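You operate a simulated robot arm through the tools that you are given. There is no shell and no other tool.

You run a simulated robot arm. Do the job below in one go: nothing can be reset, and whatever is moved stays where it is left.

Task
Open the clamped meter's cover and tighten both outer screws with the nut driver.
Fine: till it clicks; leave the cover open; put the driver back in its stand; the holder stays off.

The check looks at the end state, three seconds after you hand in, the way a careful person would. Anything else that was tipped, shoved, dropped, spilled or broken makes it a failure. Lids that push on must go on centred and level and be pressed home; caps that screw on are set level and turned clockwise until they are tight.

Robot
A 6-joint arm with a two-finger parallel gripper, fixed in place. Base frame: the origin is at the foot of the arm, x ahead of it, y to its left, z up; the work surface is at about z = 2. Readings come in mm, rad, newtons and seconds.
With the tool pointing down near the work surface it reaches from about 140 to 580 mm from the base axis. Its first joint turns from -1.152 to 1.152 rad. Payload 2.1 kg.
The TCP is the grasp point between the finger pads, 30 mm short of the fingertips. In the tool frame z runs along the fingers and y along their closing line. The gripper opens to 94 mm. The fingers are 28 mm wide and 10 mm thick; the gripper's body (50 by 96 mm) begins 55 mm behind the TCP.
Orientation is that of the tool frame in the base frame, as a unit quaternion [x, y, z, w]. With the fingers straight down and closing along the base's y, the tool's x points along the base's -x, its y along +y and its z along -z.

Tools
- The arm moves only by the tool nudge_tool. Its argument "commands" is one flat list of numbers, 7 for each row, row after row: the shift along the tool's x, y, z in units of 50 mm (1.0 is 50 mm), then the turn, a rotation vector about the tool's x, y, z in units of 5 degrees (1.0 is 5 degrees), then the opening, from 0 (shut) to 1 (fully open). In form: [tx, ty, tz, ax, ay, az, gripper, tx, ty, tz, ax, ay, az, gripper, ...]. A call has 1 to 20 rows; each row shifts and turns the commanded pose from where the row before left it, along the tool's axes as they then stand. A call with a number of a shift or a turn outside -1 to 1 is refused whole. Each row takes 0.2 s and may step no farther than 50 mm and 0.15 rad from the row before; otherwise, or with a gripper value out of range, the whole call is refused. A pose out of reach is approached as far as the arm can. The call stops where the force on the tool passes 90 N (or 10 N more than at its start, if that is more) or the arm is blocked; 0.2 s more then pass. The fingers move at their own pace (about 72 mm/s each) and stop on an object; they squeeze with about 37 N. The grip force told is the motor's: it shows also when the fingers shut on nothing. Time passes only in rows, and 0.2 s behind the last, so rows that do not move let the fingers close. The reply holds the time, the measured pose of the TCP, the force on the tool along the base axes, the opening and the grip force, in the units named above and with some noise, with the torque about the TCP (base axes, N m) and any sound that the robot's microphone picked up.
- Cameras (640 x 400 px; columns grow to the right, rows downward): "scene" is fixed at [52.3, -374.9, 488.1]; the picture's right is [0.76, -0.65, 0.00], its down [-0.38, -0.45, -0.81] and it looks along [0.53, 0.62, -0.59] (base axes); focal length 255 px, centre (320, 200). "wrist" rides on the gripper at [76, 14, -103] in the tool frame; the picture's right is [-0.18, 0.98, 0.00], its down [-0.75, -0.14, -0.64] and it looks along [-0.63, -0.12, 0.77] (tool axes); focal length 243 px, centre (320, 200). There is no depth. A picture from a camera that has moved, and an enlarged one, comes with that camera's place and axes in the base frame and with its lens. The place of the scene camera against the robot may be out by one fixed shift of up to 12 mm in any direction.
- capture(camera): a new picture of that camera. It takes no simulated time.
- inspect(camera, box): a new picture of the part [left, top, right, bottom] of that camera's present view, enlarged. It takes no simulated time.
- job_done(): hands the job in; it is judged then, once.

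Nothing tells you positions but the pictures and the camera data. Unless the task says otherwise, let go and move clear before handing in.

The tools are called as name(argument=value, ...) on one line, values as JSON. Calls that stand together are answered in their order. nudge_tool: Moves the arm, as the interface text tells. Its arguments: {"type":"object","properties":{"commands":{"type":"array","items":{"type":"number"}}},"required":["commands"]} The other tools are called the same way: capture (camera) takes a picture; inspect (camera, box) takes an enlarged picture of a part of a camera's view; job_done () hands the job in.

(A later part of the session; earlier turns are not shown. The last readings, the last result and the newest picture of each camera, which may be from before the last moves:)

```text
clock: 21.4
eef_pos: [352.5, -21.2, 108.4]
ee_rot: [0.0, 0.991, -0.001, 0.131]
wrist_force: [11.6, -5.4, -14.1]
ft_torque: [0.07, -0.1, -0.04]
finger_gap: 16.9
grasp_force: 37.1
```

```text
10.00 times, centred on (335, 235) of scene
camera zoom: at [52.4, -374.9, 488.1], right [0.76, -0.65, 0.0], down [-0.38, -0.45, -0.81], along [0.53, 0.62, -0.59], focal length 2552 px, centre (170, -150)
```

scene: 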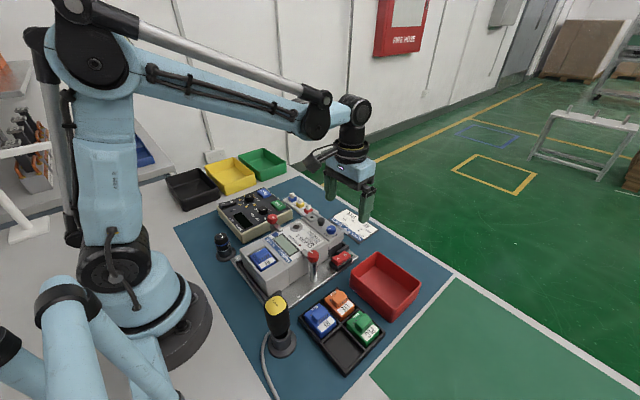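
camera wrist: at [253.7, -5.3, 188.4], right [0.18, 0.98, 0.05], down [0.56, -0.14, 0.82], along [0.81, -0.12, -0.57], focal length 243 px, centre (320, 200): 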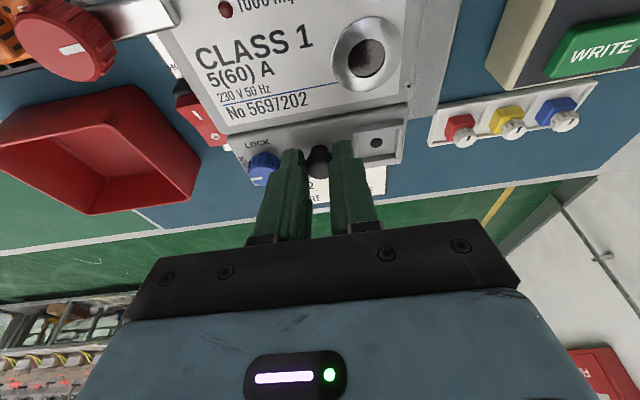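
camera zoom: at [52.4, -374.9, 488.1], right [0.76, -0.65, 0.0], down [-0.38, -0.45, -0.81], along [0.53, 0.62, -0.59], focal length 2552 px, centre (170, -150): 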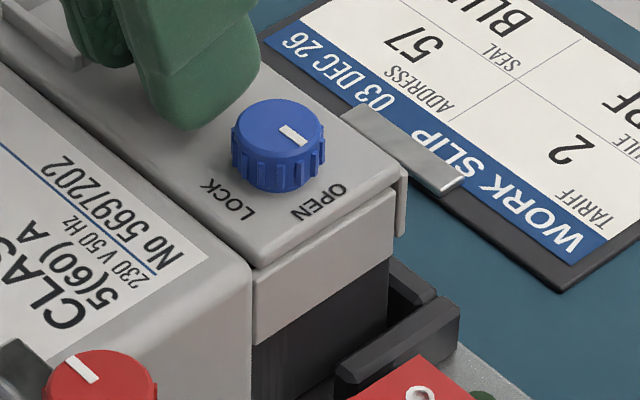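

The cover has only crept a little. I'll lift straight up 2 mm more and see whether the force rises like a locked part or stays like friction.

nudge_tool(commands=[-0.0104, 0, -0.0386, 0, 0, 0, 0, 0, 0, 0, 0, 0, 0, 0])

inspect(camera="scene", box=[310, 215, 360, 255])

inspect(camera="wrist", box=[220, 90, 420, 215])

```text
clock: 22.0
eef_pos: [351.5, -20.7, 110.5]
ee_rot: [0.0, 0.992, 0.001, 0.13]
wrist_force: [10.0, -7.4, -24.1]
ft_torque: [-0.03, -0.12, -0.05]
finger_gap: 16.8
grasp_force: 36.8
```

```text
10.00 times, centred on (335, 235) of scene
camera zoom: at [52.4, -374.9, 488.1], right [0.76, -0.65, 0.0], down [-0.38, -0.45, -0.81], along [0.53, 0.62, -0.59], focal length 2552 px, centre (170, -150)
```

zoom: 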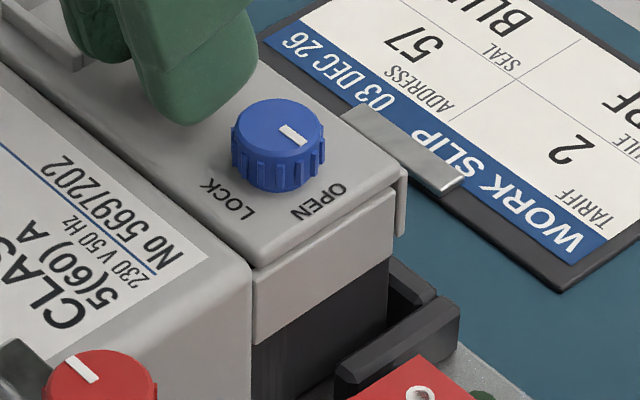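

```text
3.20 times, centred on (320, 152) of wrist
camera zoom: at [253.3, -5.3, 190.5], right [0.18, 0.98, 0.05], down [0.56, -0.14, 0.82], along [0.81, -0.12, -0.58], focal length 776 px, centre (320, 352)
```

zoom: 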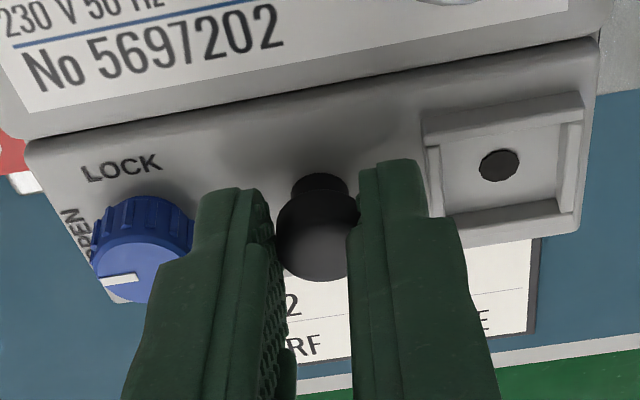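

The cover seems raised about 5° on the body-side hinge. I'll pull 3 mm more along the arc tangent and check whether it yields.

nudge_tool(commands=[0.0201, 0, -0.0563, 0, 0, 0, 0, 0, 0, 0, 0, 0, 0, 0, 0, 0, 0, 0, 0, 0, 0])

inspect(camera="scene", box=[310, 215, 360, 255])

inspect(camera="wrist", box=[220, 90, 420, 215])

```text
clock: 22.8
eef_pos: [349.8, -19.5, 113.9]
ee_rot: [0.0, 0.991, -0.001, 0.131]
wrist_force: [16.0, -9.0, -19.6]
ft_torque: [-0.12, -0.32, -0.05]
finger_gap: 16.9
grasp_force: 37.1
```

```text
10.00 times, centred on (335, 235) of scene
camera zoom: at [52.4, -374.9, 488.1], right [0.76, -0.65, 0.0], down [-0.38, -0.45, -0.81], along [0.53, 0.62, -0.59], focal length 2552 px, centre (170, -150)
```

zoom: 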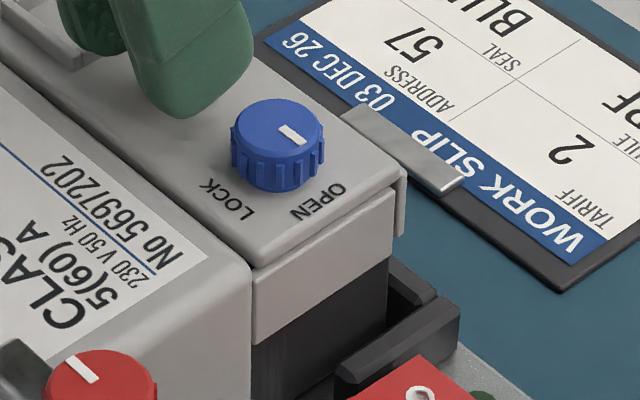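

```text
3.20 times, centred on (320, 152) of wrist
camera zoom: at [251.7, -5.2, 193.3], right [0.18, 0.98, 0.05], down [0.56, -0.14, 0.82], along [0.81, -0.12, -0.58], focal length 776 px, centre (320, 352)
```

zoom: 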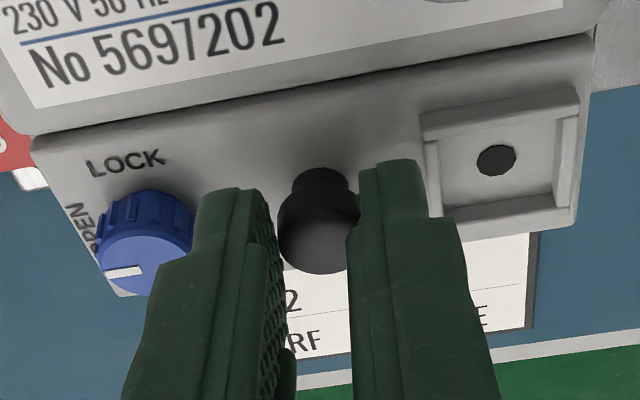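

The fingers are sliding up the knob while the cover stays put, so it still seems held. I'll let go, back off, straighten up, and check the cover and the lock knob again.

nudge_tool(commands=[0, 0, 0, 0, 0, 0, 0.3, 0, 0, 0, 0, 0, 0, 0.3, 0, 0, -0.4, 0, 0, 0, 0.3, 0, 0, -0.4, 0, 0, 0, 0.3, 0, 0, 0, 0, 1, 0, 0.3, 0, 0, 0, 0, 1, 0, 0.3, 0, 0, 0, 0, 1, 0, 0.3, 0, 0, 0, 0, 0, 0, 0.3])

inspect(camera="scene", box=[310, 215, 360, 255])

inspect(camera="wrist", box=[220, 60, 420, 185])

```text
clock: 24.6
eef_pos: [340.5, -20.7, 152.0]
ee_rot: [-0.001, 1.0, 0.0, -0.001]
wrist_force: [0.1, 0.7, -0.1]
ft_torque: [-0.01, -0.03, -0.02]
finger_gap: 28.3
grasp_force: 0.1
```

```text
10.00 times, centred on (335, 235) of scene
camera zoom: at [52.3, -374.9, 488.1], right [0.76, -0.65, 0.0], down [-0.38, -0.45, -0.81], along [0.53, 0.62, -0.59], focal length 2552 px, centre (170, -150)
```

zoom: 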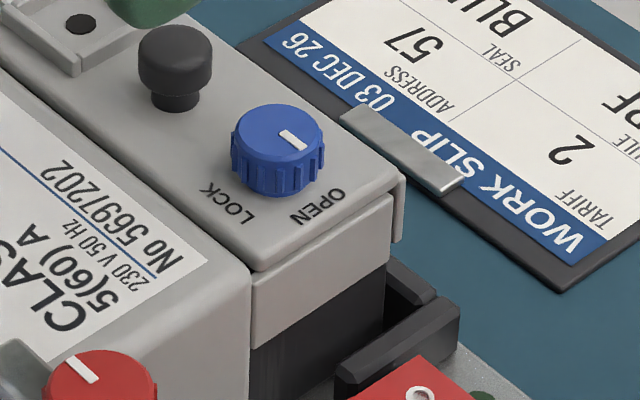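

```text
3.20 times, centred on (320, 122) of wrist
camera zoom: at [265.3, -5.1, 255.3], right [0.18, 0.98, 0.0], down [0.75, -0.14, 0.64], along [0.63, -0.12, -0.77], focal length 776 px, centre (320, 448)
```

zoom: 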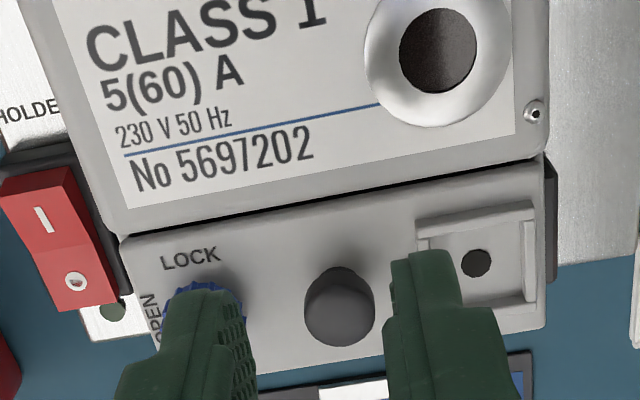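

The cover dropped back; only the whole meter flexed slightly, so the cover is still held. I'll look closely at the lock knob's angle and the cover's edges from above.

nudge_tool(commands=[0.1, 0, -0.6, 0, 0, 0, 0.6, 0.1, 0, -0.6, 0, 0, 0, 1, 0, 0, 0, 0, 0, 0, 1])

inspect(camera="wrist", box=[240, 90, 300, 130])

inspect(camera="wrist", box=[230, 60, 430, 185])

```text
clock: 25.4
eef_pos: [329.4, -18.4, 211.8]
ee_rot: [0.0, 1.0, -0.001, 0.0]
wrist_force: [0.2, 0.1, 0.5]
ft_torque: [0.04, 0.02, 0.02]
finger_gap: 94.1
grasp_force: 0.0
```

```text
10.00 times, centred on (270, 110) of wrist
camera zoom: at [255.4, -3.9, 315.9], right [0.18, 0.98, 0.0], down [0.75, -0.14, 0.64], along [0.63, -0.12, -0.77], focal length 2426 px, centre (820, 1100)
```

zoom: 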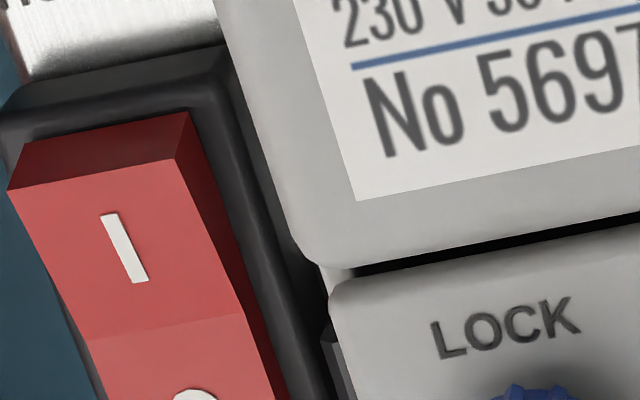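

```text
3.20 times, centred on (330, 122) of wrist
camera zoom: at [255.4, -3.9, 315.9], right [0.18, 0.98, 0.0], down [0.75, -0.14, 0.64], along [0.63, -0.12, -0.77], focal length 776 px, centre (288, 448)
```

zoom: 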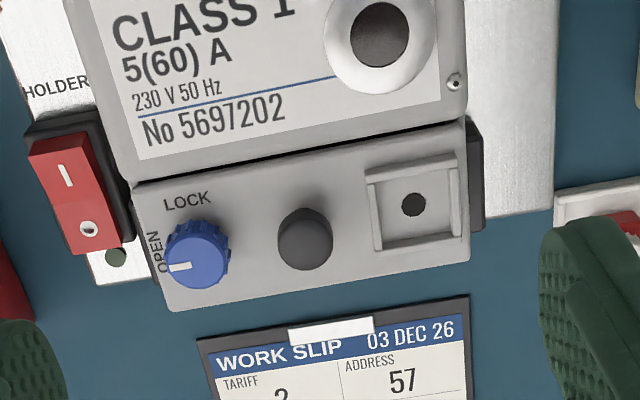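

The pointer is right at OPEN. Perhaps it needs to go a bit farther to its stop, so I'll go back to the blue knob and test turning it further counter-clockwise.

nudge_tool(commands=[-0.64, 0, 0, 0, 0, 0, 0.32, 0, -0.72, 0, 0, 0, 0, 0.32, 0, 0, 0.6, 0, 0, 0, 0.32, 0, 0, 0.6, 0, 0, 0, 0.32, 0, 0, 0.6, 0, 0, 0, 0.32, 0, 0, 0, 0, 0, 0, 0.3])

inspect(camera="wrist", box=[220, 60, 420, 185])

```text
clock: 26.8
eef_pos: [363.4, -54.2, 122.0]
ee_rot: [0.0, 1.0, 0.001, 0.0]
wrist_force: [0.4, 0.1, 0.5]
ft_torque: [0.0, 0.01, 0.01]
finger_gap: 28.2
grasp_force: 0.0
```

```text
3.20 times, centred on (320, 122) of wrist
camera zoom: at [288.2, -39.8, 225.8], right [0.18, 0.98, 0.0], down [0.75, -0.14, 0.64], along [0.63, -0.12, -0.77], focal length 776 px, centre (320, 448)
```

zoom: 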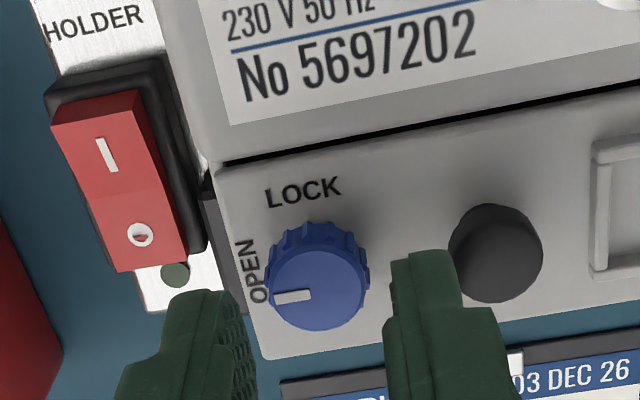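

The pointer might be a couple of degrees short of OPEN. I'll grip the knob and turn it up to 15° more while watching the torque.

nudge_tool(commands=[0, -0.02, 0.2, 0, 0, 0, 0.3, 0, 0, 0.14, 0, 0, 0, 0.3, 0, 0, 0, 0, 0, 0, 0, 0, 0, 0, 0, 0, 0, 0, 0, 0, 0, 0, 0, 0, 0])

nudge_tool(commands=[0, 0, 0, 0, 0, -1, 0, 0, 0, 0, 0, 0, -1, 0, 0, 0, 0, 0, 0, 0, 0])

inspect(camera="wrist", box=[220, 60, 420, 185])

```text
clock: 28.0
eef_pos: [361.8, -55.4, 106.3]
ee_rot: [0.0, 1.0, 0.0, 0.0]
wrist_force: [0.1, 3.4, 9.7]
ft_torque: [0.09, 0.15, 0.0]
finger_gap: 18.7
grasp_force: 36.6
```

```text
clock: 28.8
eef_pos: [361.8, -56.4, 105.7]
ee_rot: [-0.088, 0.996, -0.001, 0.0]
wrist_force: [-0.5, 5.0, 4.4]
ft_torque: [0.14, -0.18, -0.19]
finger_gap: 18.7
grasp_force: 37.1
```

```text
3.20 times, centred on (320, 122) of wrist
camera zoom: at [286.2, -55.0, 208.4], right [0.01, 1.0, 0.0], down [0.77, -0.01, 0.64], along [0.64, -0.01, -0.77], focal length 776 px, centre (320, 448)
```

zoom: 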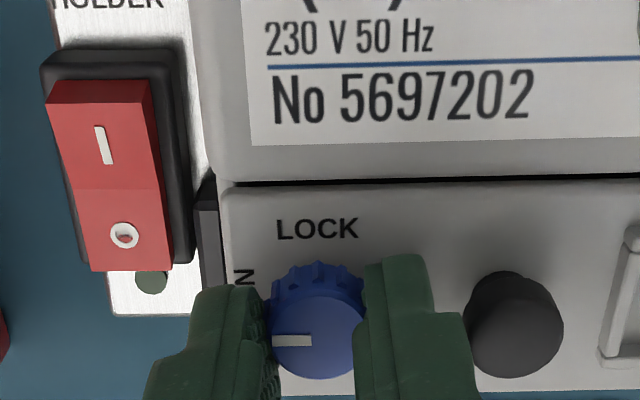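

Resistance appeared right at the pointer's alignment with OPEN, so the knob is now at its stop. I'll nudge a bit more to be sure, then release and go back to the pull knob.

nudge_tool(commands=[0, 0, 0, 0, 0, -1, 0, 0, 0, 0, 0, 0, 0, 0])

nudge_tool(commands=[0, 0, 0, 0, 0, 0, 0.3, 0, 0, 0, 0, 0, 0, 0.3, 0, 0, -0.4, 0, 0, 0, 0.3, 0, 0, -0.4, 0, 0, 0, 0.3, 0, 0, 0, 0, 0, 1, 0.3, 0, 0, 0, 0, 0, 1, 0.3, 0, 0, 0, 0, 0, 1, 0.3, 0, 0, 0, 0, 0, 0, 0.3])

inspect(camera="wrist", box=[220, 60, 420, 185])

```text
clock: 29.4
eef_pos: [362.7, -57.0, 105.2]
ee_rot: [-0.132, 0.991, 0.0, 0.0]
wrist_force: [0.2, 4.2, 2.8]
ft_torque: [0.32, -0.09, -0.14]
finger_gap: 18.9
grasp_force: 36.8
```

```text
clock: 31.2
eef_pos: [361.4, -57.3, 143.8]
ee_rot: [0.001, 1.0, 0.0, 0.0]
wrist_force: [-0.4, -0.2, -0.1]
ft_torque: [-0.02, -0.04, 0.01]
finger_gap: 28.1
grasp_force: 0.1
```

```text
3.20 times, centred on (320, 122) of wrist
camera zoom: at [287.1, -42.0, 248.3], right [0.19, 0.98, 0.0], down [0.75, -0.14, 0.64], along [0.63, -0.12, -0.77], focal length 776 px, centre (320, 448)
```

zoom: 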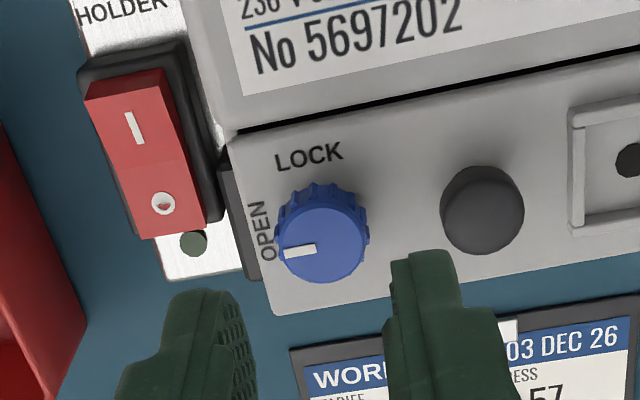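

The knob is at its OPEN stop. I'll regrip the black pull knob and try again with very small steps, reading the forces at each to understand how the cover wants to move.

nudge_tool(commands=[0, 0.74, 0, 0, 0, 0, 0.3, 0, 0, 0.4, 0, 0, 0, 0.3, 0, 0, 0.38, 0, 0, 0, 0.3, 0, 0, 0, 0, 0, 0, 0.3])

nudge_tool(commands=[0, 0, 0, 0, 0, 0, 0, 0, 0, 0, 0, 0, 0, 0, 0, 0, 0, 0, 0, 0, 0])

nudge_tool(commands=[0, 0, 0, 0, 0, 0, 0])

nudge_tool(commands=[0, 0, -0.02, 0, 0, 0, 0, 0, 0, 0, 0, 0, 0, 0])

nudge_tool(commands=[0, 0, -0.02, 0, 0, 0, 0, 0, 0, 0, 0, 0, 0, 0])

inspect(camera="scene", box=[310, 215, 360, 255])

```text
clock: 32.2
eef_pos: [361.9, -19.7, 105.1]
ee_rot: [0.0, 1.0, 0.0, 0.0]
wrist_force: [-0.8, 0.4, -0.4]
ft_torque: [0.03, 0.0, 0.02]
finger_gap: 28.4
grasp_force: 0.2
```

```text
clock: 33.0
eef_pos: [362.0, -21.0, 106.3]
ee_rot: [0.0, 1.0, 0.0, 0.0]
wrist_force: [0.6, -0.8, 0.9]
ft_torque: [0.08, -0.13, -0.01]
finger_gap: 16.9
grasp_force: 37.6
```

```text
clock: 33.4
eef_pos: [362.0, -20.3, 105.8]
ee_rot: [0.0, 1.0, 0.0, -0.001]
wrist_force: [-1.0, 1.4, -0.9]
ft_torque: [0.08, -0.4, 0.03]
finger_gap: 16.8
grasp_force: 37.0
```

```text
clock: 34.0
eef_pos: [362.1, -20.4, 106.0]
ee_rot: [0.0, 1.0, 0.0, 0.0]
wrist_force: [-0.4, -0.2, -0.8]
ft_torque: [-0.02, -0.52, -0.01]
finger_gap: 17.1
grasp_force: 37.1
```

```text
clock: 34.6
eef_pos: [362.6, -20.7, 107.3]
ee_rot: [0.0, 1.0, -0.001, 0.001]
wrist_force: [0.0, -2.2, -8.6]
ft_torque: [0.17, -1.05, -0.03]
finger_gap: 16.8
grasp_force: 37.4
```

```text
10.00 times, centred on (335, 235) of scene
camera zoom: at [52.4, -374.9, 488.1], right [0.76, -0.65, 0.0], down [-0.38, -0.45, -0.81], along [0.53, 0.62, -0.59], focal length 2552 px, centre (170, -150)
```

zoom: 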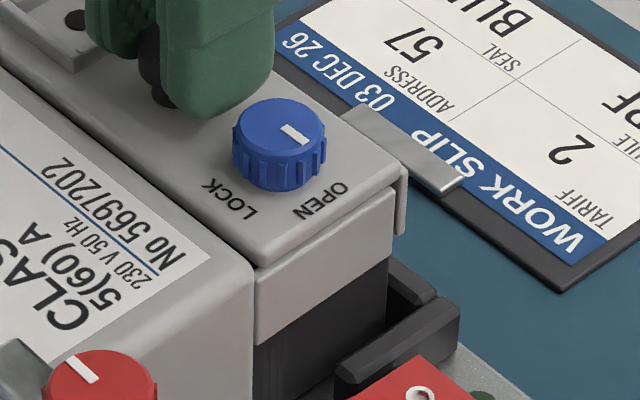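

The torque builds as before, so it is blocked in straight lift. I'll lower back to neutral and test whether the cover slides along +x instead.

nudge_tool(commands=[0, 0, 0.04, 0, 0, 0, 0, 0, 0, 0, 0, 0, 0, 0])

nudge_tool(commands=[-0.04, 0, 0, 0, 0, 0, 0, 0, 0, 0, 0, 0, 0, 0])

nudge_tool(commands=[-0.04, 0, 0, 0, 0, 0, 0, 0, 0, 0, 0, 0, 0, 0])

inspect(camera="scene", box=[310, 215, 360, 255])

```text
clock: 35.2
eef_pos: [361.2, -20.2, 107.0]
ee_rot: [-0.001, 1.0, 0.001, 0.0]
wrist_force: [6.3, 0.6, 4.1]
ft_torque: [-0.05, 0.86, -0.07]
finger_gap: 16.9
grasp_force: 37.3
```

```text
clock: 35.8
eef_pos: [364.3, -21.1, 106.0]
ee_rot: [0.0, 1.0, 0.0, -0.001]
wrist_force: [-1.1, 0.4, 0.1]
ft_torque: [0.18, 0.03, -0.02]
finger_gap: 16.7
grasp_force: 37.1
```

```text
clock: 36.4
eef_pos: [365.9, -19.1, 106.2]
ee_rot: [0.0, 1.0, 0.0, 0.0]
wrist_force: [-0.7, -0.2, 0.0]
ft_torque: [0.02, -0.47, -0.02]
finger_gap: 17.1
grasp_force: 36.6
```

```text
10.00 times, centred on (335, 235) of scene
camera zoom: at [52.3, -374.9, 488.1], right [0.76, -0.65, 0.0], down [-0.38, -0.45, -0.81], along [0.53, 0.62, -0.59], focal length 2552 px, centre (170, -150)
```

zoom: 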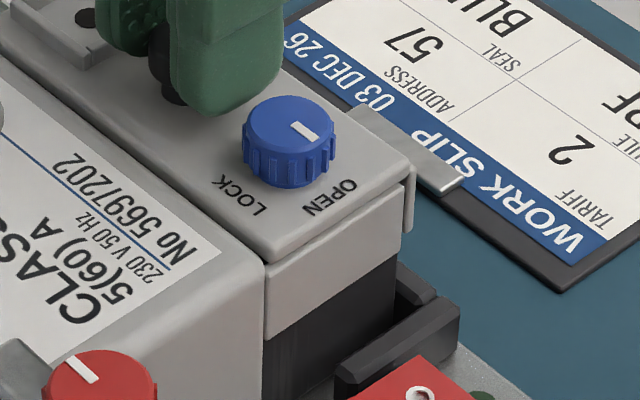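

The whole meter just slid about 4 mm in +x — it's only loosely held. I'll move it straight back by the same amount and check it against the earlier picture.

nudge_tool(commands=[0.04, 0, 0, 0, 0, 0, 0, 0, 0, 0, 0, 0, 0, 0])

nudge_tool(commands=[0.04, 0, 0, 0, 0, 0, 0, 0, 0, 0, 0, 0, 0, 0])

inspect(camera="scene", box=[310, 215, 360, 255])

inspect(camera="scene", box=[220, 190, 360, 300])

```text
clock: 37.0
eef_pos: [364.2, -19.3, 106.4]
ee_rot: [0.001, 1.0, 0.0, 0.0]
wrist_force: [2.7, 0.3, 0.0]
ft_torque: [0.18, 0.06, -0.04]
finger_gap: 16.9
grasp_force: 37.1
```

```text
clock: 37.6
eef_pos: [362.3, -20.0, 106.2]
ee_rot: [0.0, 1.0, 0.001, 0.001]
wrist_force: [7.3, 1.7, 10.4]
ft_torque: [-0.15, 0.17, -0.04]
finger_gap: 16.9
grasp_force: 36.7
```

```text
10.00 times, centred on (335, 235) of scene
camera zoom: at [52.3, -374.9, 488.2], right [0.76, -0.65, 0.0], down [-0.38, -0.45, -0.81], along [0.53, 0.62, -0.59], focal length 2552 px, centre (170, -150)
```

zoom: 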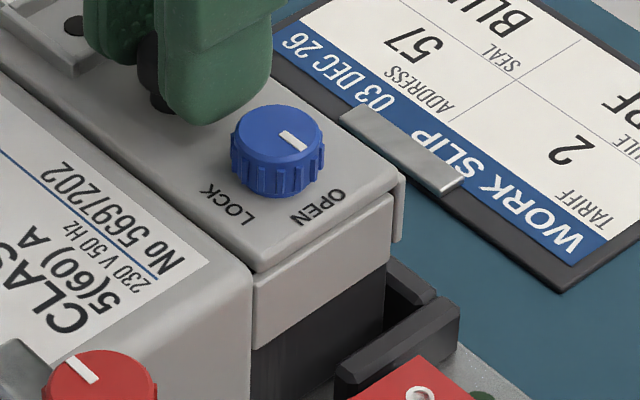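

```text
3.64 times, centred on (290, 245) of scene
camera zoom: at [52.3, -374.9, 488.2], right [0.76, -0.65, 0.0], down [-0.38, -0.45, -0.81], along [0.53, 0.62, -0.59], focal length 928 px, centre (429, 36)
```

zoom: 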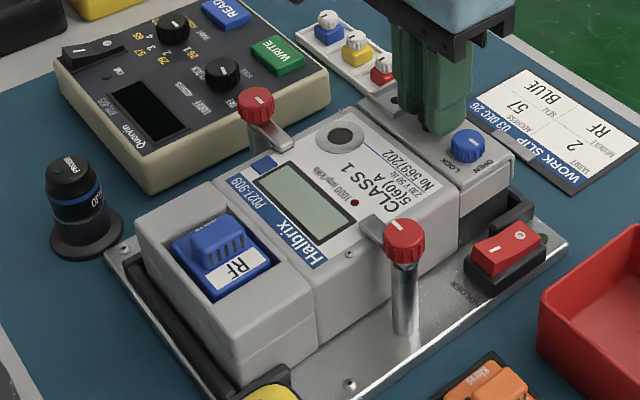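

The meter is back against its near stop, as it was. I'll release the knob, back off, and study the cover from other sides before pulling any more.

nudge_tool(commands=[0, 0, 0, 0, 0, 0, 0.3, 0, 0, 0, 0, 0, 0, 0.3, 0, 0, -0.4, 0, 0, 0, 0.3, 0, 0, -0.6, 0, 0, 0, 0.5, 0, 0, -0.6, 0, 0, 0, 1, 0, 0, 0, 0, 0, 0, 1])

inspect(camera="scene", box=[310, 215, 360, 255])

inspect(camera="scene", box=[300, 200, 340, 230])

inspect(camera="wrist", box=[260, 60, 420, 160])

```text
clock: 39.0
eef_pos: [360.8, -20.6, 186.7]
ee_rot: [0.0, 1.0, 0.0, 0.0]
wrist_force: [0.0, 0.0, -0.6]
ft_torque: [-0.01, -0.02, 0.01]
finger_gap: 94.4
grasp_force: 0.0
```

```text
10.00 times, centred on (335, 235) of scene
camera zoom: at [52.3, -374.9, 488.1], right [0.76, -0.65, 0.0], down [-0.38, -0.45, -0.81], along [0.53, 0.62, -0.59], focal length 2552 px, centre (170, -150)
```

zoom: 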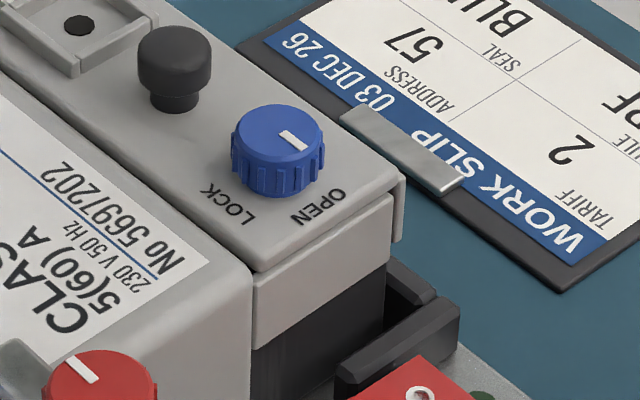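

```text
13.33 times, centred on (320, 215) of scene
camera zoom: at [52.3, -374.9, 488.1], right [0.76, -0.65, 0.0], down [-0.38, -0.45, -0.81], along [0.53, 0.62, -0.59], focal length 3403 px, centre (320, 0)
```

zoom: 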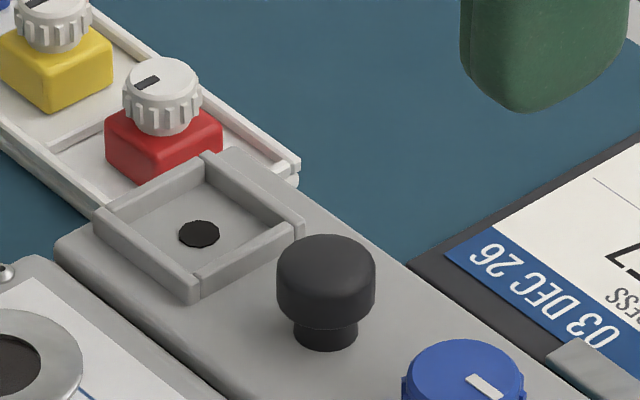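

```text
4.00 times, centred on (340, 110) of wrist
camera zoom: at [286.0, -4.9, 290.0], right [0.18, 0.98, 0.0], down [0.75, -0.14, 0.64], along [0.63, -0.12, -0.77], focal length 970 px, centre (240, 560)
```

zoom: 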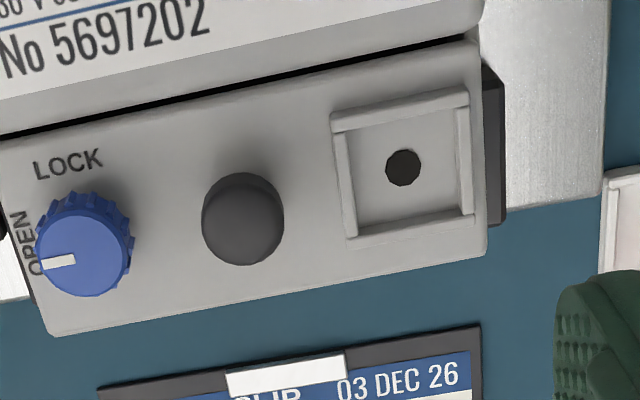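

Everything is where it was. Now that the lock knob has been pressed fully to its stop, I'll grip the pull knob a bit deeper and try the hinge arc again in small monitored steps.

nudge_tool(commands=[0, 0, 0.6, 0, 0, 0, 0.3, 0, 0, 0.5, 0, 0, 0, 0.3, 0, 0, 0, 0, 0, 0, 0.3, 0, 0, 0.4, 0, 0, 0, 0.3, 0, 0, 0.16, 0, 0, 0, 0.3, 0, 0, 0, 0, 0, 0, 0.3])

nudge_tool(commands=[0, 0, 0, 0, 0, 0, 0, 0, 0, 0, 0, 0, 0, 0, 0, 0, 0, 0, 0, 0, 0])

nudge_tool(commands=[0.068, 0, -0.03, 0, -1, 0, 0, 0, 0, 0, 0, 0, 0, 0])

inspect(camera="scene", box=[310, 215, 360, 255])

```text
clock: 40.4
eef_pos: [360.1, -21.2, 105.7]
ee_rot: [-0.001, 1.0, 0.001, 0.0]
wrist_force: [-0.7, -0.6, 47.8]
ft_torque: [1.09, 0.21, 0.02]
finger_gap: 28.0
grasp_force: 0.0
```

```text
clock: 41.2
eef_pos: [360.0, -17.8, 104.6]
ee_rot: [-0.001, 1.0, 0.005, 0.0]
wrist_force: [-1.4, 25.6, 51.9]
ft_torque: [1.63, 0.37, -0.08]
finger_gap: 20.4
grasp_force: 36.8
```

```text
clock: 41.8
eef_pos: [357.0, -21.5, 105.0]
ee_rot: [0.001, 0.999, -0.001, 0.044]
wrist_force: [0.0, 0.1, -0.1]
ft_torque: [0.01, -0.42, 0.04]
finger_gap: 16.9
grasp_force: 37.6
```

```text
10.00 times, centred on (335, 235) of scene
camera zoom: at [52.3, -374.9, 488.1], right [0.76, -0.65, 0.0], down [-0.38, -0.45, -0.81], along [0.53, 0.62, -0.59], focal length 2552 px, centre (170, -150)
```

zoom: 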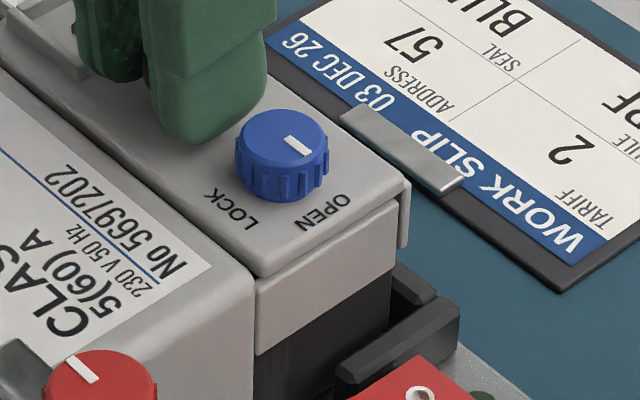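

I touched the seal-pocket rim with the outer finger on the way down (48 N), then the grip settled. Forces are now near zero; I'll check whether the meter or cover moved.

inspect(camera="wrist", box=[220, 60, 420, 185])

inspect(camera="scene", box=[220, 190, 360, 300])

nudge_tool(commands=[0, 0, 0, 0, 0, 0, 0])

```text
3.20 times, centred on (320, 122) of wrist
camera zoom: at [273.3, -6.5, 200.6], right [0.18, 0.98, 0.01], down [0.69, -0.14, 0.71], along [0.7, -0.12, -0.71], focal length 776 px, centre (320, 448)
```

zoom: 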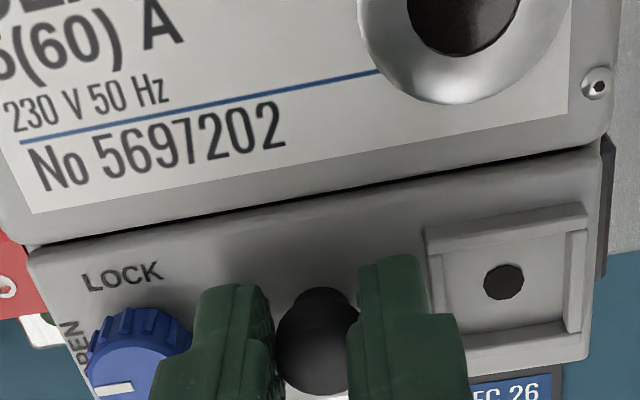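

```text
3.64 times, centred on (290, 245) of scene
camera zoom: at [52.3, -374.9, 488.1], right [0.76, -0.65, 0.0], down [-0.38, -0.45, -0.81], along [0.53, 0.62, -0.59], focal length 928 px, centre (429, 36)
```

zoom: 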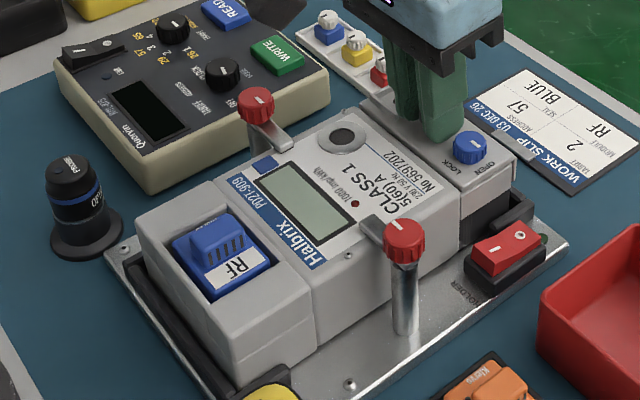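

```text
clock: 42.2
eef_pos: [356.3, -20.5, 104.2]
ee_rot: [-0.001, 0.999, -0.001, 0.044]
wrist_force: [0.0, -0.7, -0.6]
ft_torque: [0.0, -0.45, 0.0]
finger_gap: 16.7
grasp_force: 36.7
```

Only about a 1 mm shift at most; forces are zero now. I'll continue the arc 5° at a time.

nudge_tool(commands=[0.064, 0, -0.034, 0, -1, 0, 0, 0, 0, 0, 0, 0, 0, 0])

inspect(camera="wrist", box=[220, 60, 420, 185])

inspect(camera="scene", box=[310, 215, 360, 255])

```text
clock: 42.8
eef_pos: [354.6, -21.5, 106.3]
ee_rot: [0.0, 0.996, 0.0, 0.087]
wrist_force: [0.2, 1.4, -3.1]
ft_torque: [-0.19, 0.63, -0.05]
finger_gap: 16.8
grasp_force: 37.0
```

```text
3.20 times, centred on (320, 122) of wrist
camera zoom: at [262.8, -5.3, 194.6], right [0.18, 0.98, 0.03], down [0.63, -0.14, 0.76], along [0.75, -0.12, -0.65], focal length 776 px, centre (320, 448)
```

zoom: 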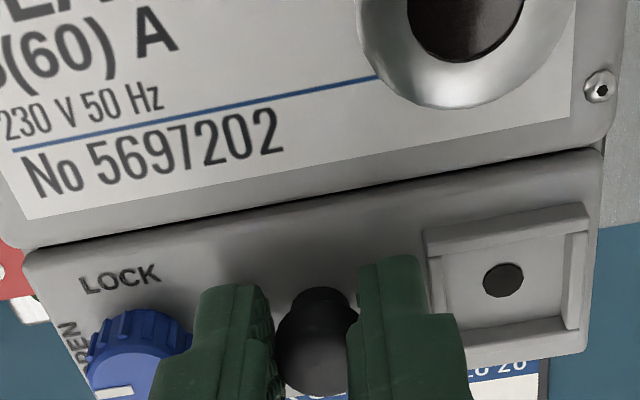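

```text
10.00 times, centred on (335, 235) of scene
camera zoom: at [52.4, -374.9, 488.1], right [0.76, -0.65, 0.0], down [-0.38, -0.45, -0.81], along [0.53, 0.62, -0.59], focal length 2552 px, centre (170, -150)
```

zoom: 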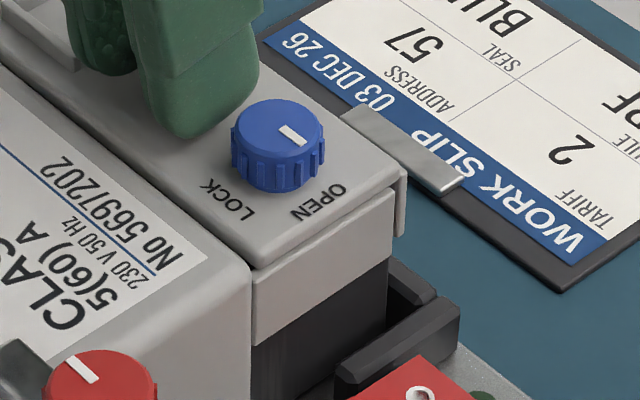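

Forces remain small and the cover seems to be following this time. Continuing the arc another 5°.

nudge_tool(commands=[0.062, 0, -0.036, 0, -1, 0, 0, 0, 0, 0, 0, 0, 0, 0])

inspect(camera="wrist", box=[220, 60, 420, 185])

inspect(camera="scene", box=[310, 215, 360, 255])

```text
clock: 43.4
eef_pos: [350.5, -20.3, 106.7]
ee_rot: [-0.001, 0.991, 0.0, 0.131]
wrist_force: [4.2, -4.6, -12.8]
ft_torque: [0.16, 0.32, -0.02]
finger_gap: 17.1
grasp_force: 37.0
```

```text
3.20 times, centred on (320, 122) of wrist
camera zoom: at [252.7, -5.2, 186.7], right [0.18, 0.98, 0.05], down [0.56, -0.14, 0.82], along [0.81, -0.12, -0.58], focal length 776 px, centre (320, 448)
```

zoom: 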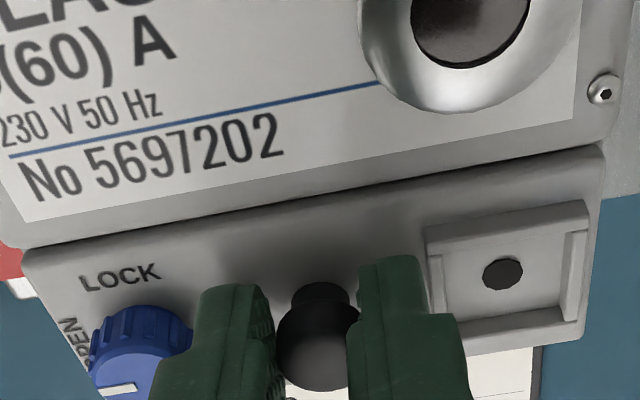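

```text
10.00 times, centred on (335, 235) of scene
camera zoom: at [52.4, -374.9, 488.1], right [0.76, -0.65, 0.0], down [-0.38, -0.45, -0.81], along [0.53, 0.62, -0.59], focal length 2552 px, centre (170, -150)
```

zoom: 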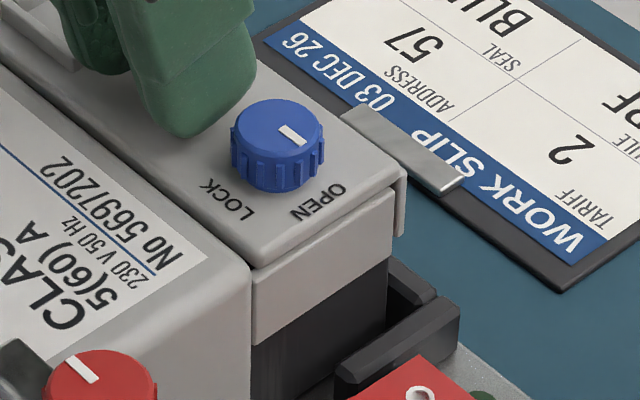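

The pull loads up again without the cover turning, so the cover is still held. I'll release, back off and inspect from the far side.

nudge_tool(commands=[0, 0, 0, 0, 0, 0, 0.25, 0, 0, 0, 0, 0, 0, 0.25, 0, 0, -0.4, 0, 0, 0, 0.25, 0, 0, -0.4, 0, 0, 0, 0.3, 0, 0, -0.6, 0, 1, 0, 0.5, 0, 0, -0.6, 0, 1, 0, 1, 0, 0, -0.6, 0, 1, 0, 1, 0, 0, 0, 0, 0, 0, 1])

inspect(camera="scene", box=[310, 215, 360, 255])

inspect(camera="scene", box=[220, 190, 360, 300])

capture(camera="wrist")

```text
clock: 45.2
eef_pos: [324.6, -21.3, 234.8]
ee_rot: [0.0, 1.0, 0.0, 0.0]
wrist_force: [-0.3, -0.1, -0.5]
ft_torque: [0.0, -0.02, 0.03]
finger_gap: 93.9
grasp_force: 0.1
```

```text
10.00 times, centred on (335, 235) of scene
camera zoom: at [52.3, -374.9, 488.1], right [0.76, -0.65, 0.0], down [-0.38, -0.45, -0.81], along [0.53, 0.62, -0.59], focal length 2552 px, centre (170, -150)
```

zoom: 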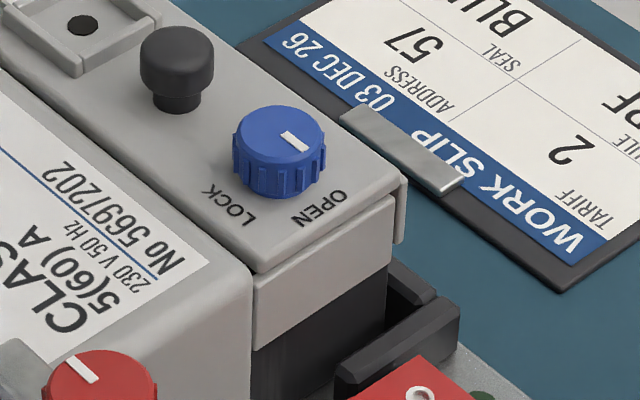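

```text
3.64 times, centred on (290, 245) of scene
camera zoom: at [52.3, -374.9, 488.1], right [0.76, -0.65, 0.0], down [-0.38, -0.45, -0.81], along [0.53, 0.62, -0.59], focal length 928 px, centre (429, 36)
```

zoom: 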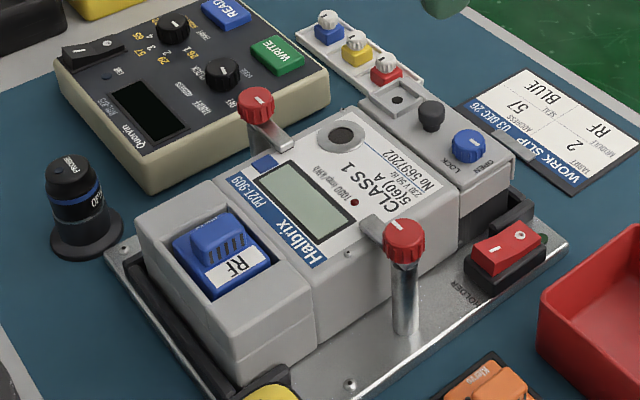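

```text
taken
camera wrist: at [251.6, -5.3, 339.0], right [0.18, 0.98, 0.0], down [0.75, -0.14, 0.64], along [0.63, -0.12, -0.77], focal length 243 px, centre (320, 200)
```

wrist: 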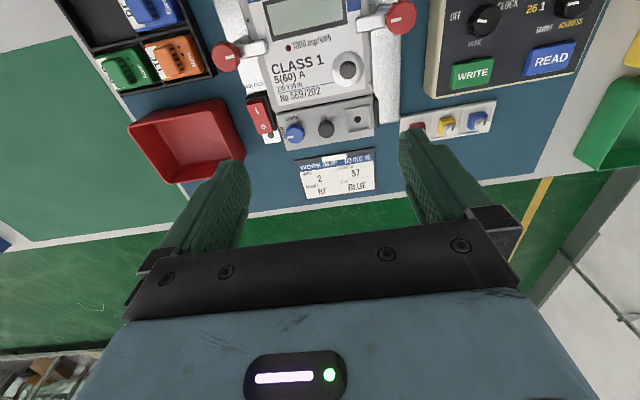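

The meter sits where it was. To understand the cover I'll turn the wrist around to look at its far face from the +x side.

nudge_tool(commands=[-0.8, 0, 0, 0, 0, 1, 1, 0, 0, 0, 0, 0, 1, 1, 0, 0, 0, 0, 0, 1, 1, 0, 0, 0, 0, 0, 1, 1, 0, 0, 0, 0, 0, 1, 1, 0, 0, 0, 0, 0, 1, 1, 0, 0, 0, 0, 0, 1, 1, 0, 0, 0, 0, 0, 1, 1, 0, 0, 0, 0, 0, 1, 1, 0, 0, 0, 0, 0, 1, 1, 0, 0, 0, 0, 0, 1, 1, 0, 0, 0, 0, 0, 1, 1, 0, 0, 0, 0, 0, 1, 1, 0, 0, 0, 0, 0, 1, 1, 0, 0, 0, 0, 0, 1, 1, 0, 0, 0, 0, 0, 1, 1, 0, 0, 0, 0, 0, 1, 1, 0, 0, 0, 0, 0, 1, 1])

nudge_tool(commands=[0, 0, 0, 0, 0, 1, 1, 0, 0, 0, 0, 0, 1, 1, 0, 0, 0, 0, 0, 1, 1, 0, 0, 0, 0, 0, 1, 1, 0, 0, 0, 0, 0, 1, 1, 0, 0, 0, 0, 0, 1, 1, 0, 0, 0, 0, 0, 1, 1, 0, 0, 0, 0, 0, 1, 1, 0, 0, 0, 0, 0, 1, 1, 0, 0, 0, 0, 0, 1, 1, 0, 0, 0, 0, 0, 1, 1, 0, 0, 0, 0, 0, 1, 1, 0, 0, 0, 0, 0, 1, 1, 0, 0, 0, 0, 0, 1, 1, 0, 0, 0, 0, 0, 1, 1, 0, 0, 0, 0, 0, 1, 1])

capture(camera="wrist")

```text
clock: 49.0
eef_pos: [365.1, -20.2, 233.2]
ee_rot: [0.707, 0.707, 0.0, -0.001]
wrist_force: [0.2, 0.0, -0.4]
ft_torque: [-0.01, -0.02, -0.03]
finger_gap: 94.1
grasp_force: 0.2
```

```text
clock: 52.4
eef_pos: [365.3, -20.0, 233.9]
ee_rot: [0.996, 0.086, 0.0, 0.0]
wrist_force: [0.4, -1.2, 0.4]
ft_torque: [0.0, 0.01, 0.0]
finger_gap: 93.9
grasp_force: 0.0
```

```text
taken
camera wrist: at [445.3, -20.0, 338.0], right [-0.01, -1.0, 0.0], down [-0.77, 0.01, 0.64], along [-0.64, 0.01, -0.77], focal length 243 px, centre (320, 200)
```

wrist: 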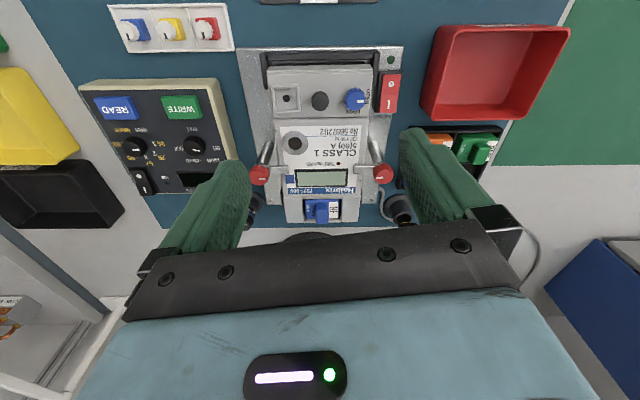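

Now I can see the far side of the meter. Zooming in on the cover's far edge.

inspect(camera="wrist", box=[250, 40, 410, 140])

inspect(camera="wrist", box=[230, 110, 420, 230])

```text
4.00 times, centred on (330, 90) of wrist
camera zoom: at [445.3, -20.0, 338.0], right [-0.01, -1.0, 0.0], down [-0.77, 0.01, 0.64], along [-0.64, 0.01, -0.77], focal length 970 px, centre (280, 640)
```

zoom: 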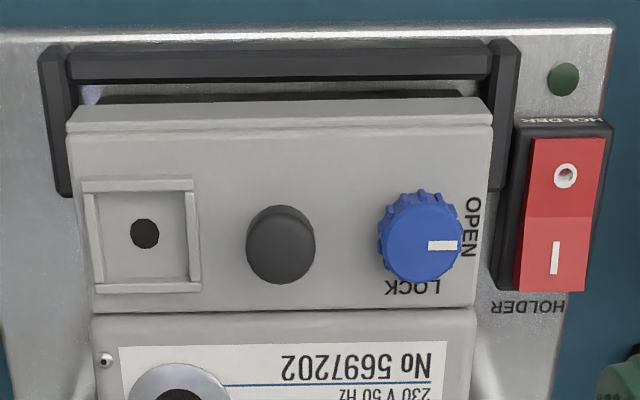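

```text
3.33 times, centred on (325, 170) of wrist
camera zoom: at [445.3, -20.0, 338.0], right [-0.01, -1.0, 0.0], down [-0.77, 0.01, 0.64], along [-0.64, 0.01, -0.77], focal length 809 px, centre (303, 300)
```

zoom: 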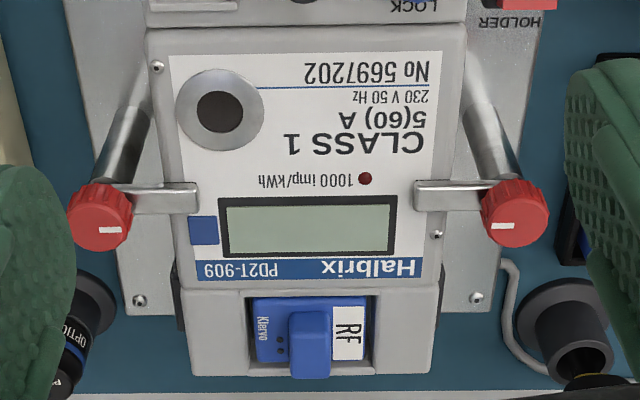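

I can see no hinge from here, but the knob's pointer looks slightly off from pure -y. I'll zoom in tightly on the knob to measure its angle.

inspect(camera="wrist", box=[330, 75, 386, 110])

inspect(camera="wrist", box=[262, 95, 318, 130])

inspect(camera="wrist", box=[330, 95, 386, 130])

```text
11.43 times, centred on (358, 92) of wrist
camera zoom: at [445.3, -20.0, 338.0], right [-0.01, -1.0, 0.0], down [-0.77, 0.01, 0.64], along [-0.64, 0.01, -0.77], focal length 2773 px, centre (-114, 1429)
```

zoom: 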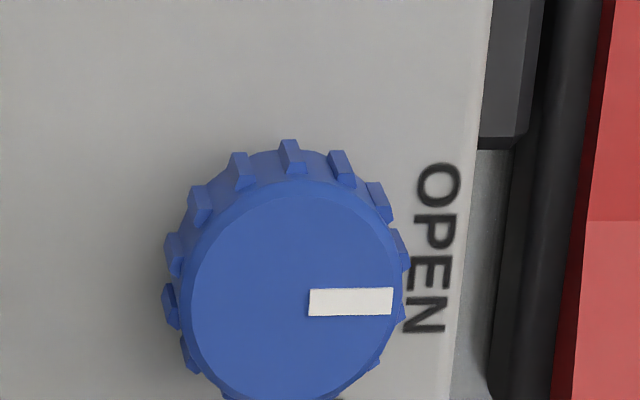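

```text
11.43 times, centred on (290, 112) of wrist
camera zoom: at [445.3, -20.0, 338.0], right [-0.01, -1.0, 0.0], down [-0.77, 0.01, 0.64], along [-0.64, 0.01, -0.77], focal length 2773 px, centre (663, 1200)
```

zoom: 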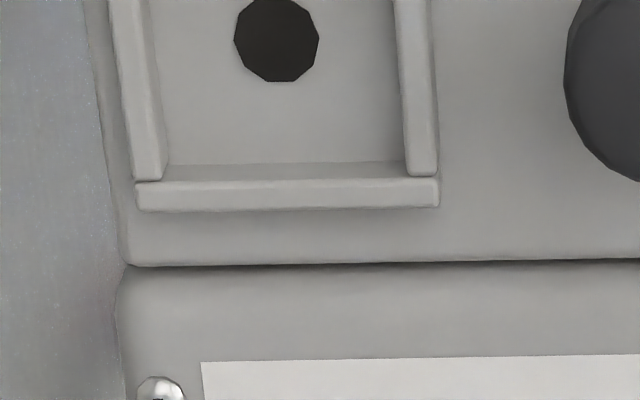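

```text
11.43 times, centred on (358, 112) of wrist
camera zoom: at [445.3, -20.0, 338.0], right [-0.01, -1.0, 0.0], down [-0.77, 0.01, 0.64], along [-0.64, 0.01, -0.77], focal length 2773 px, centre (-114, 1200)
```

zoom: 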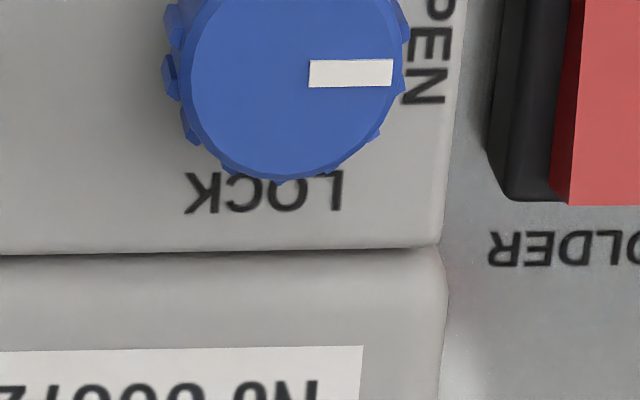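

The pointer is exactly at OPEN. I'll take high-zoom baseline pictures of the cover's side seam so I can tell tiny movements of the cover from movements of the whole meter.

inspect(camera="scene", box=[324, 228, 346, 246])

inspect(camera="scene", box=[300, 225, 332, 245])

```text
16.00 times, centred on (335, 237) of scene
camera zoom: at [52.3, -374.9, 488.1], right [0.76, -0.65, 0.0], down [-0.38, -0.45, -0.81], along [0.53, 0.62, -0.59], focal length 4083 px, centre (80, -392)
```

zoom: 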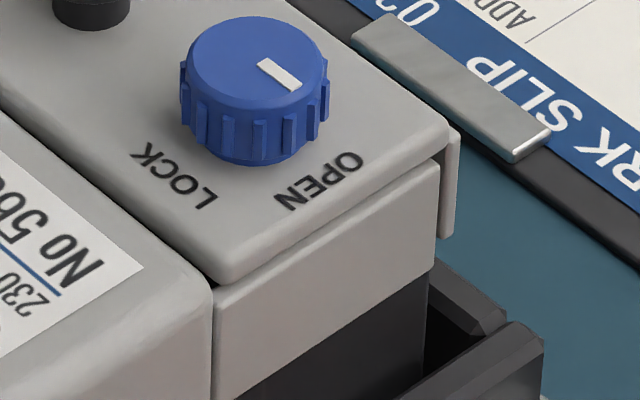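

```text
16.00 times, centred on (316, 235) of scene
camera zoom: at [52.3, -374.9, 488.1], right [0.76, -0.65, 0.0], down [-0.38, -0.45, -0.81], along [0.53, 0.62, -0.59], focal length 4083 px, centre (384, -360)
```

zoom: 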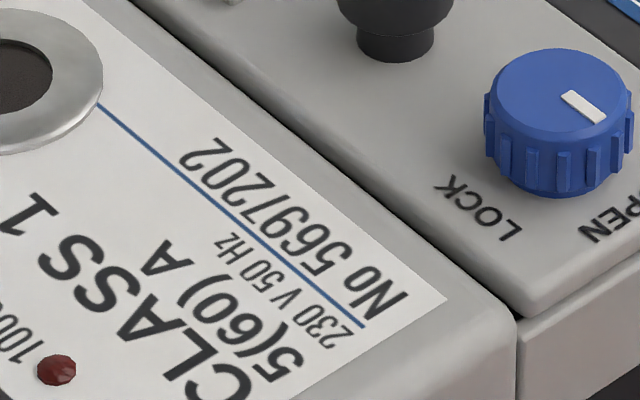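

Baseline recorded. Now I'll finish the turn to 180° (so the camera stays on the far side, clear of the meter) and grip the pull knob again from this orientation, with a narrower opening to clear the seal-pocket rim.

nudge_tool(commands=[0, 0, 0, 0, 0, 1, 1, 0, 0, 0, 0, 0, 1, 0.6, -0.08, 0, 0, 0, 0, 0, 0.234, 0, 0, 0.8, 0, 0, 0, 0.234, 0, 0, 0.8, 0, 0, 0, 0.234, 0, 0, 0.6, 0, 0, 0, 0.234, 0, 0, 0, 0, 0, 0, 0.234])

inspect(camera="wrist", box=[240, 80, 400, 180])

```text
clock: 54.0
eef_pos: [358.6, -46.1, 122.5]
ee_rot: [1.0, 0.001, 0.0, 0.0]
wrist_force: [0.1, -0.4, 0.0]
ft_torque: [-0.01, -0.01, 0.0]
finger_gap: 22.1
grasp_force: 0.2
out of reach, approached as far as the arm can: row 2
```

```text
4.00 times, centred on (320, 130) of wrist
camera zoom: at [436.9, -59.2, 226.7], right [-0.18, -0.98, 0.0], down [-0.75, 0.14, 0.64], along [-0.63, 0.12, -0.77], focal length 970 px, centre (320, 480)
```

zoom: 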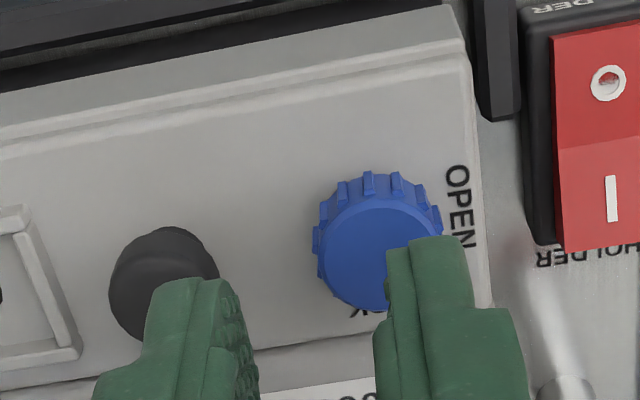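

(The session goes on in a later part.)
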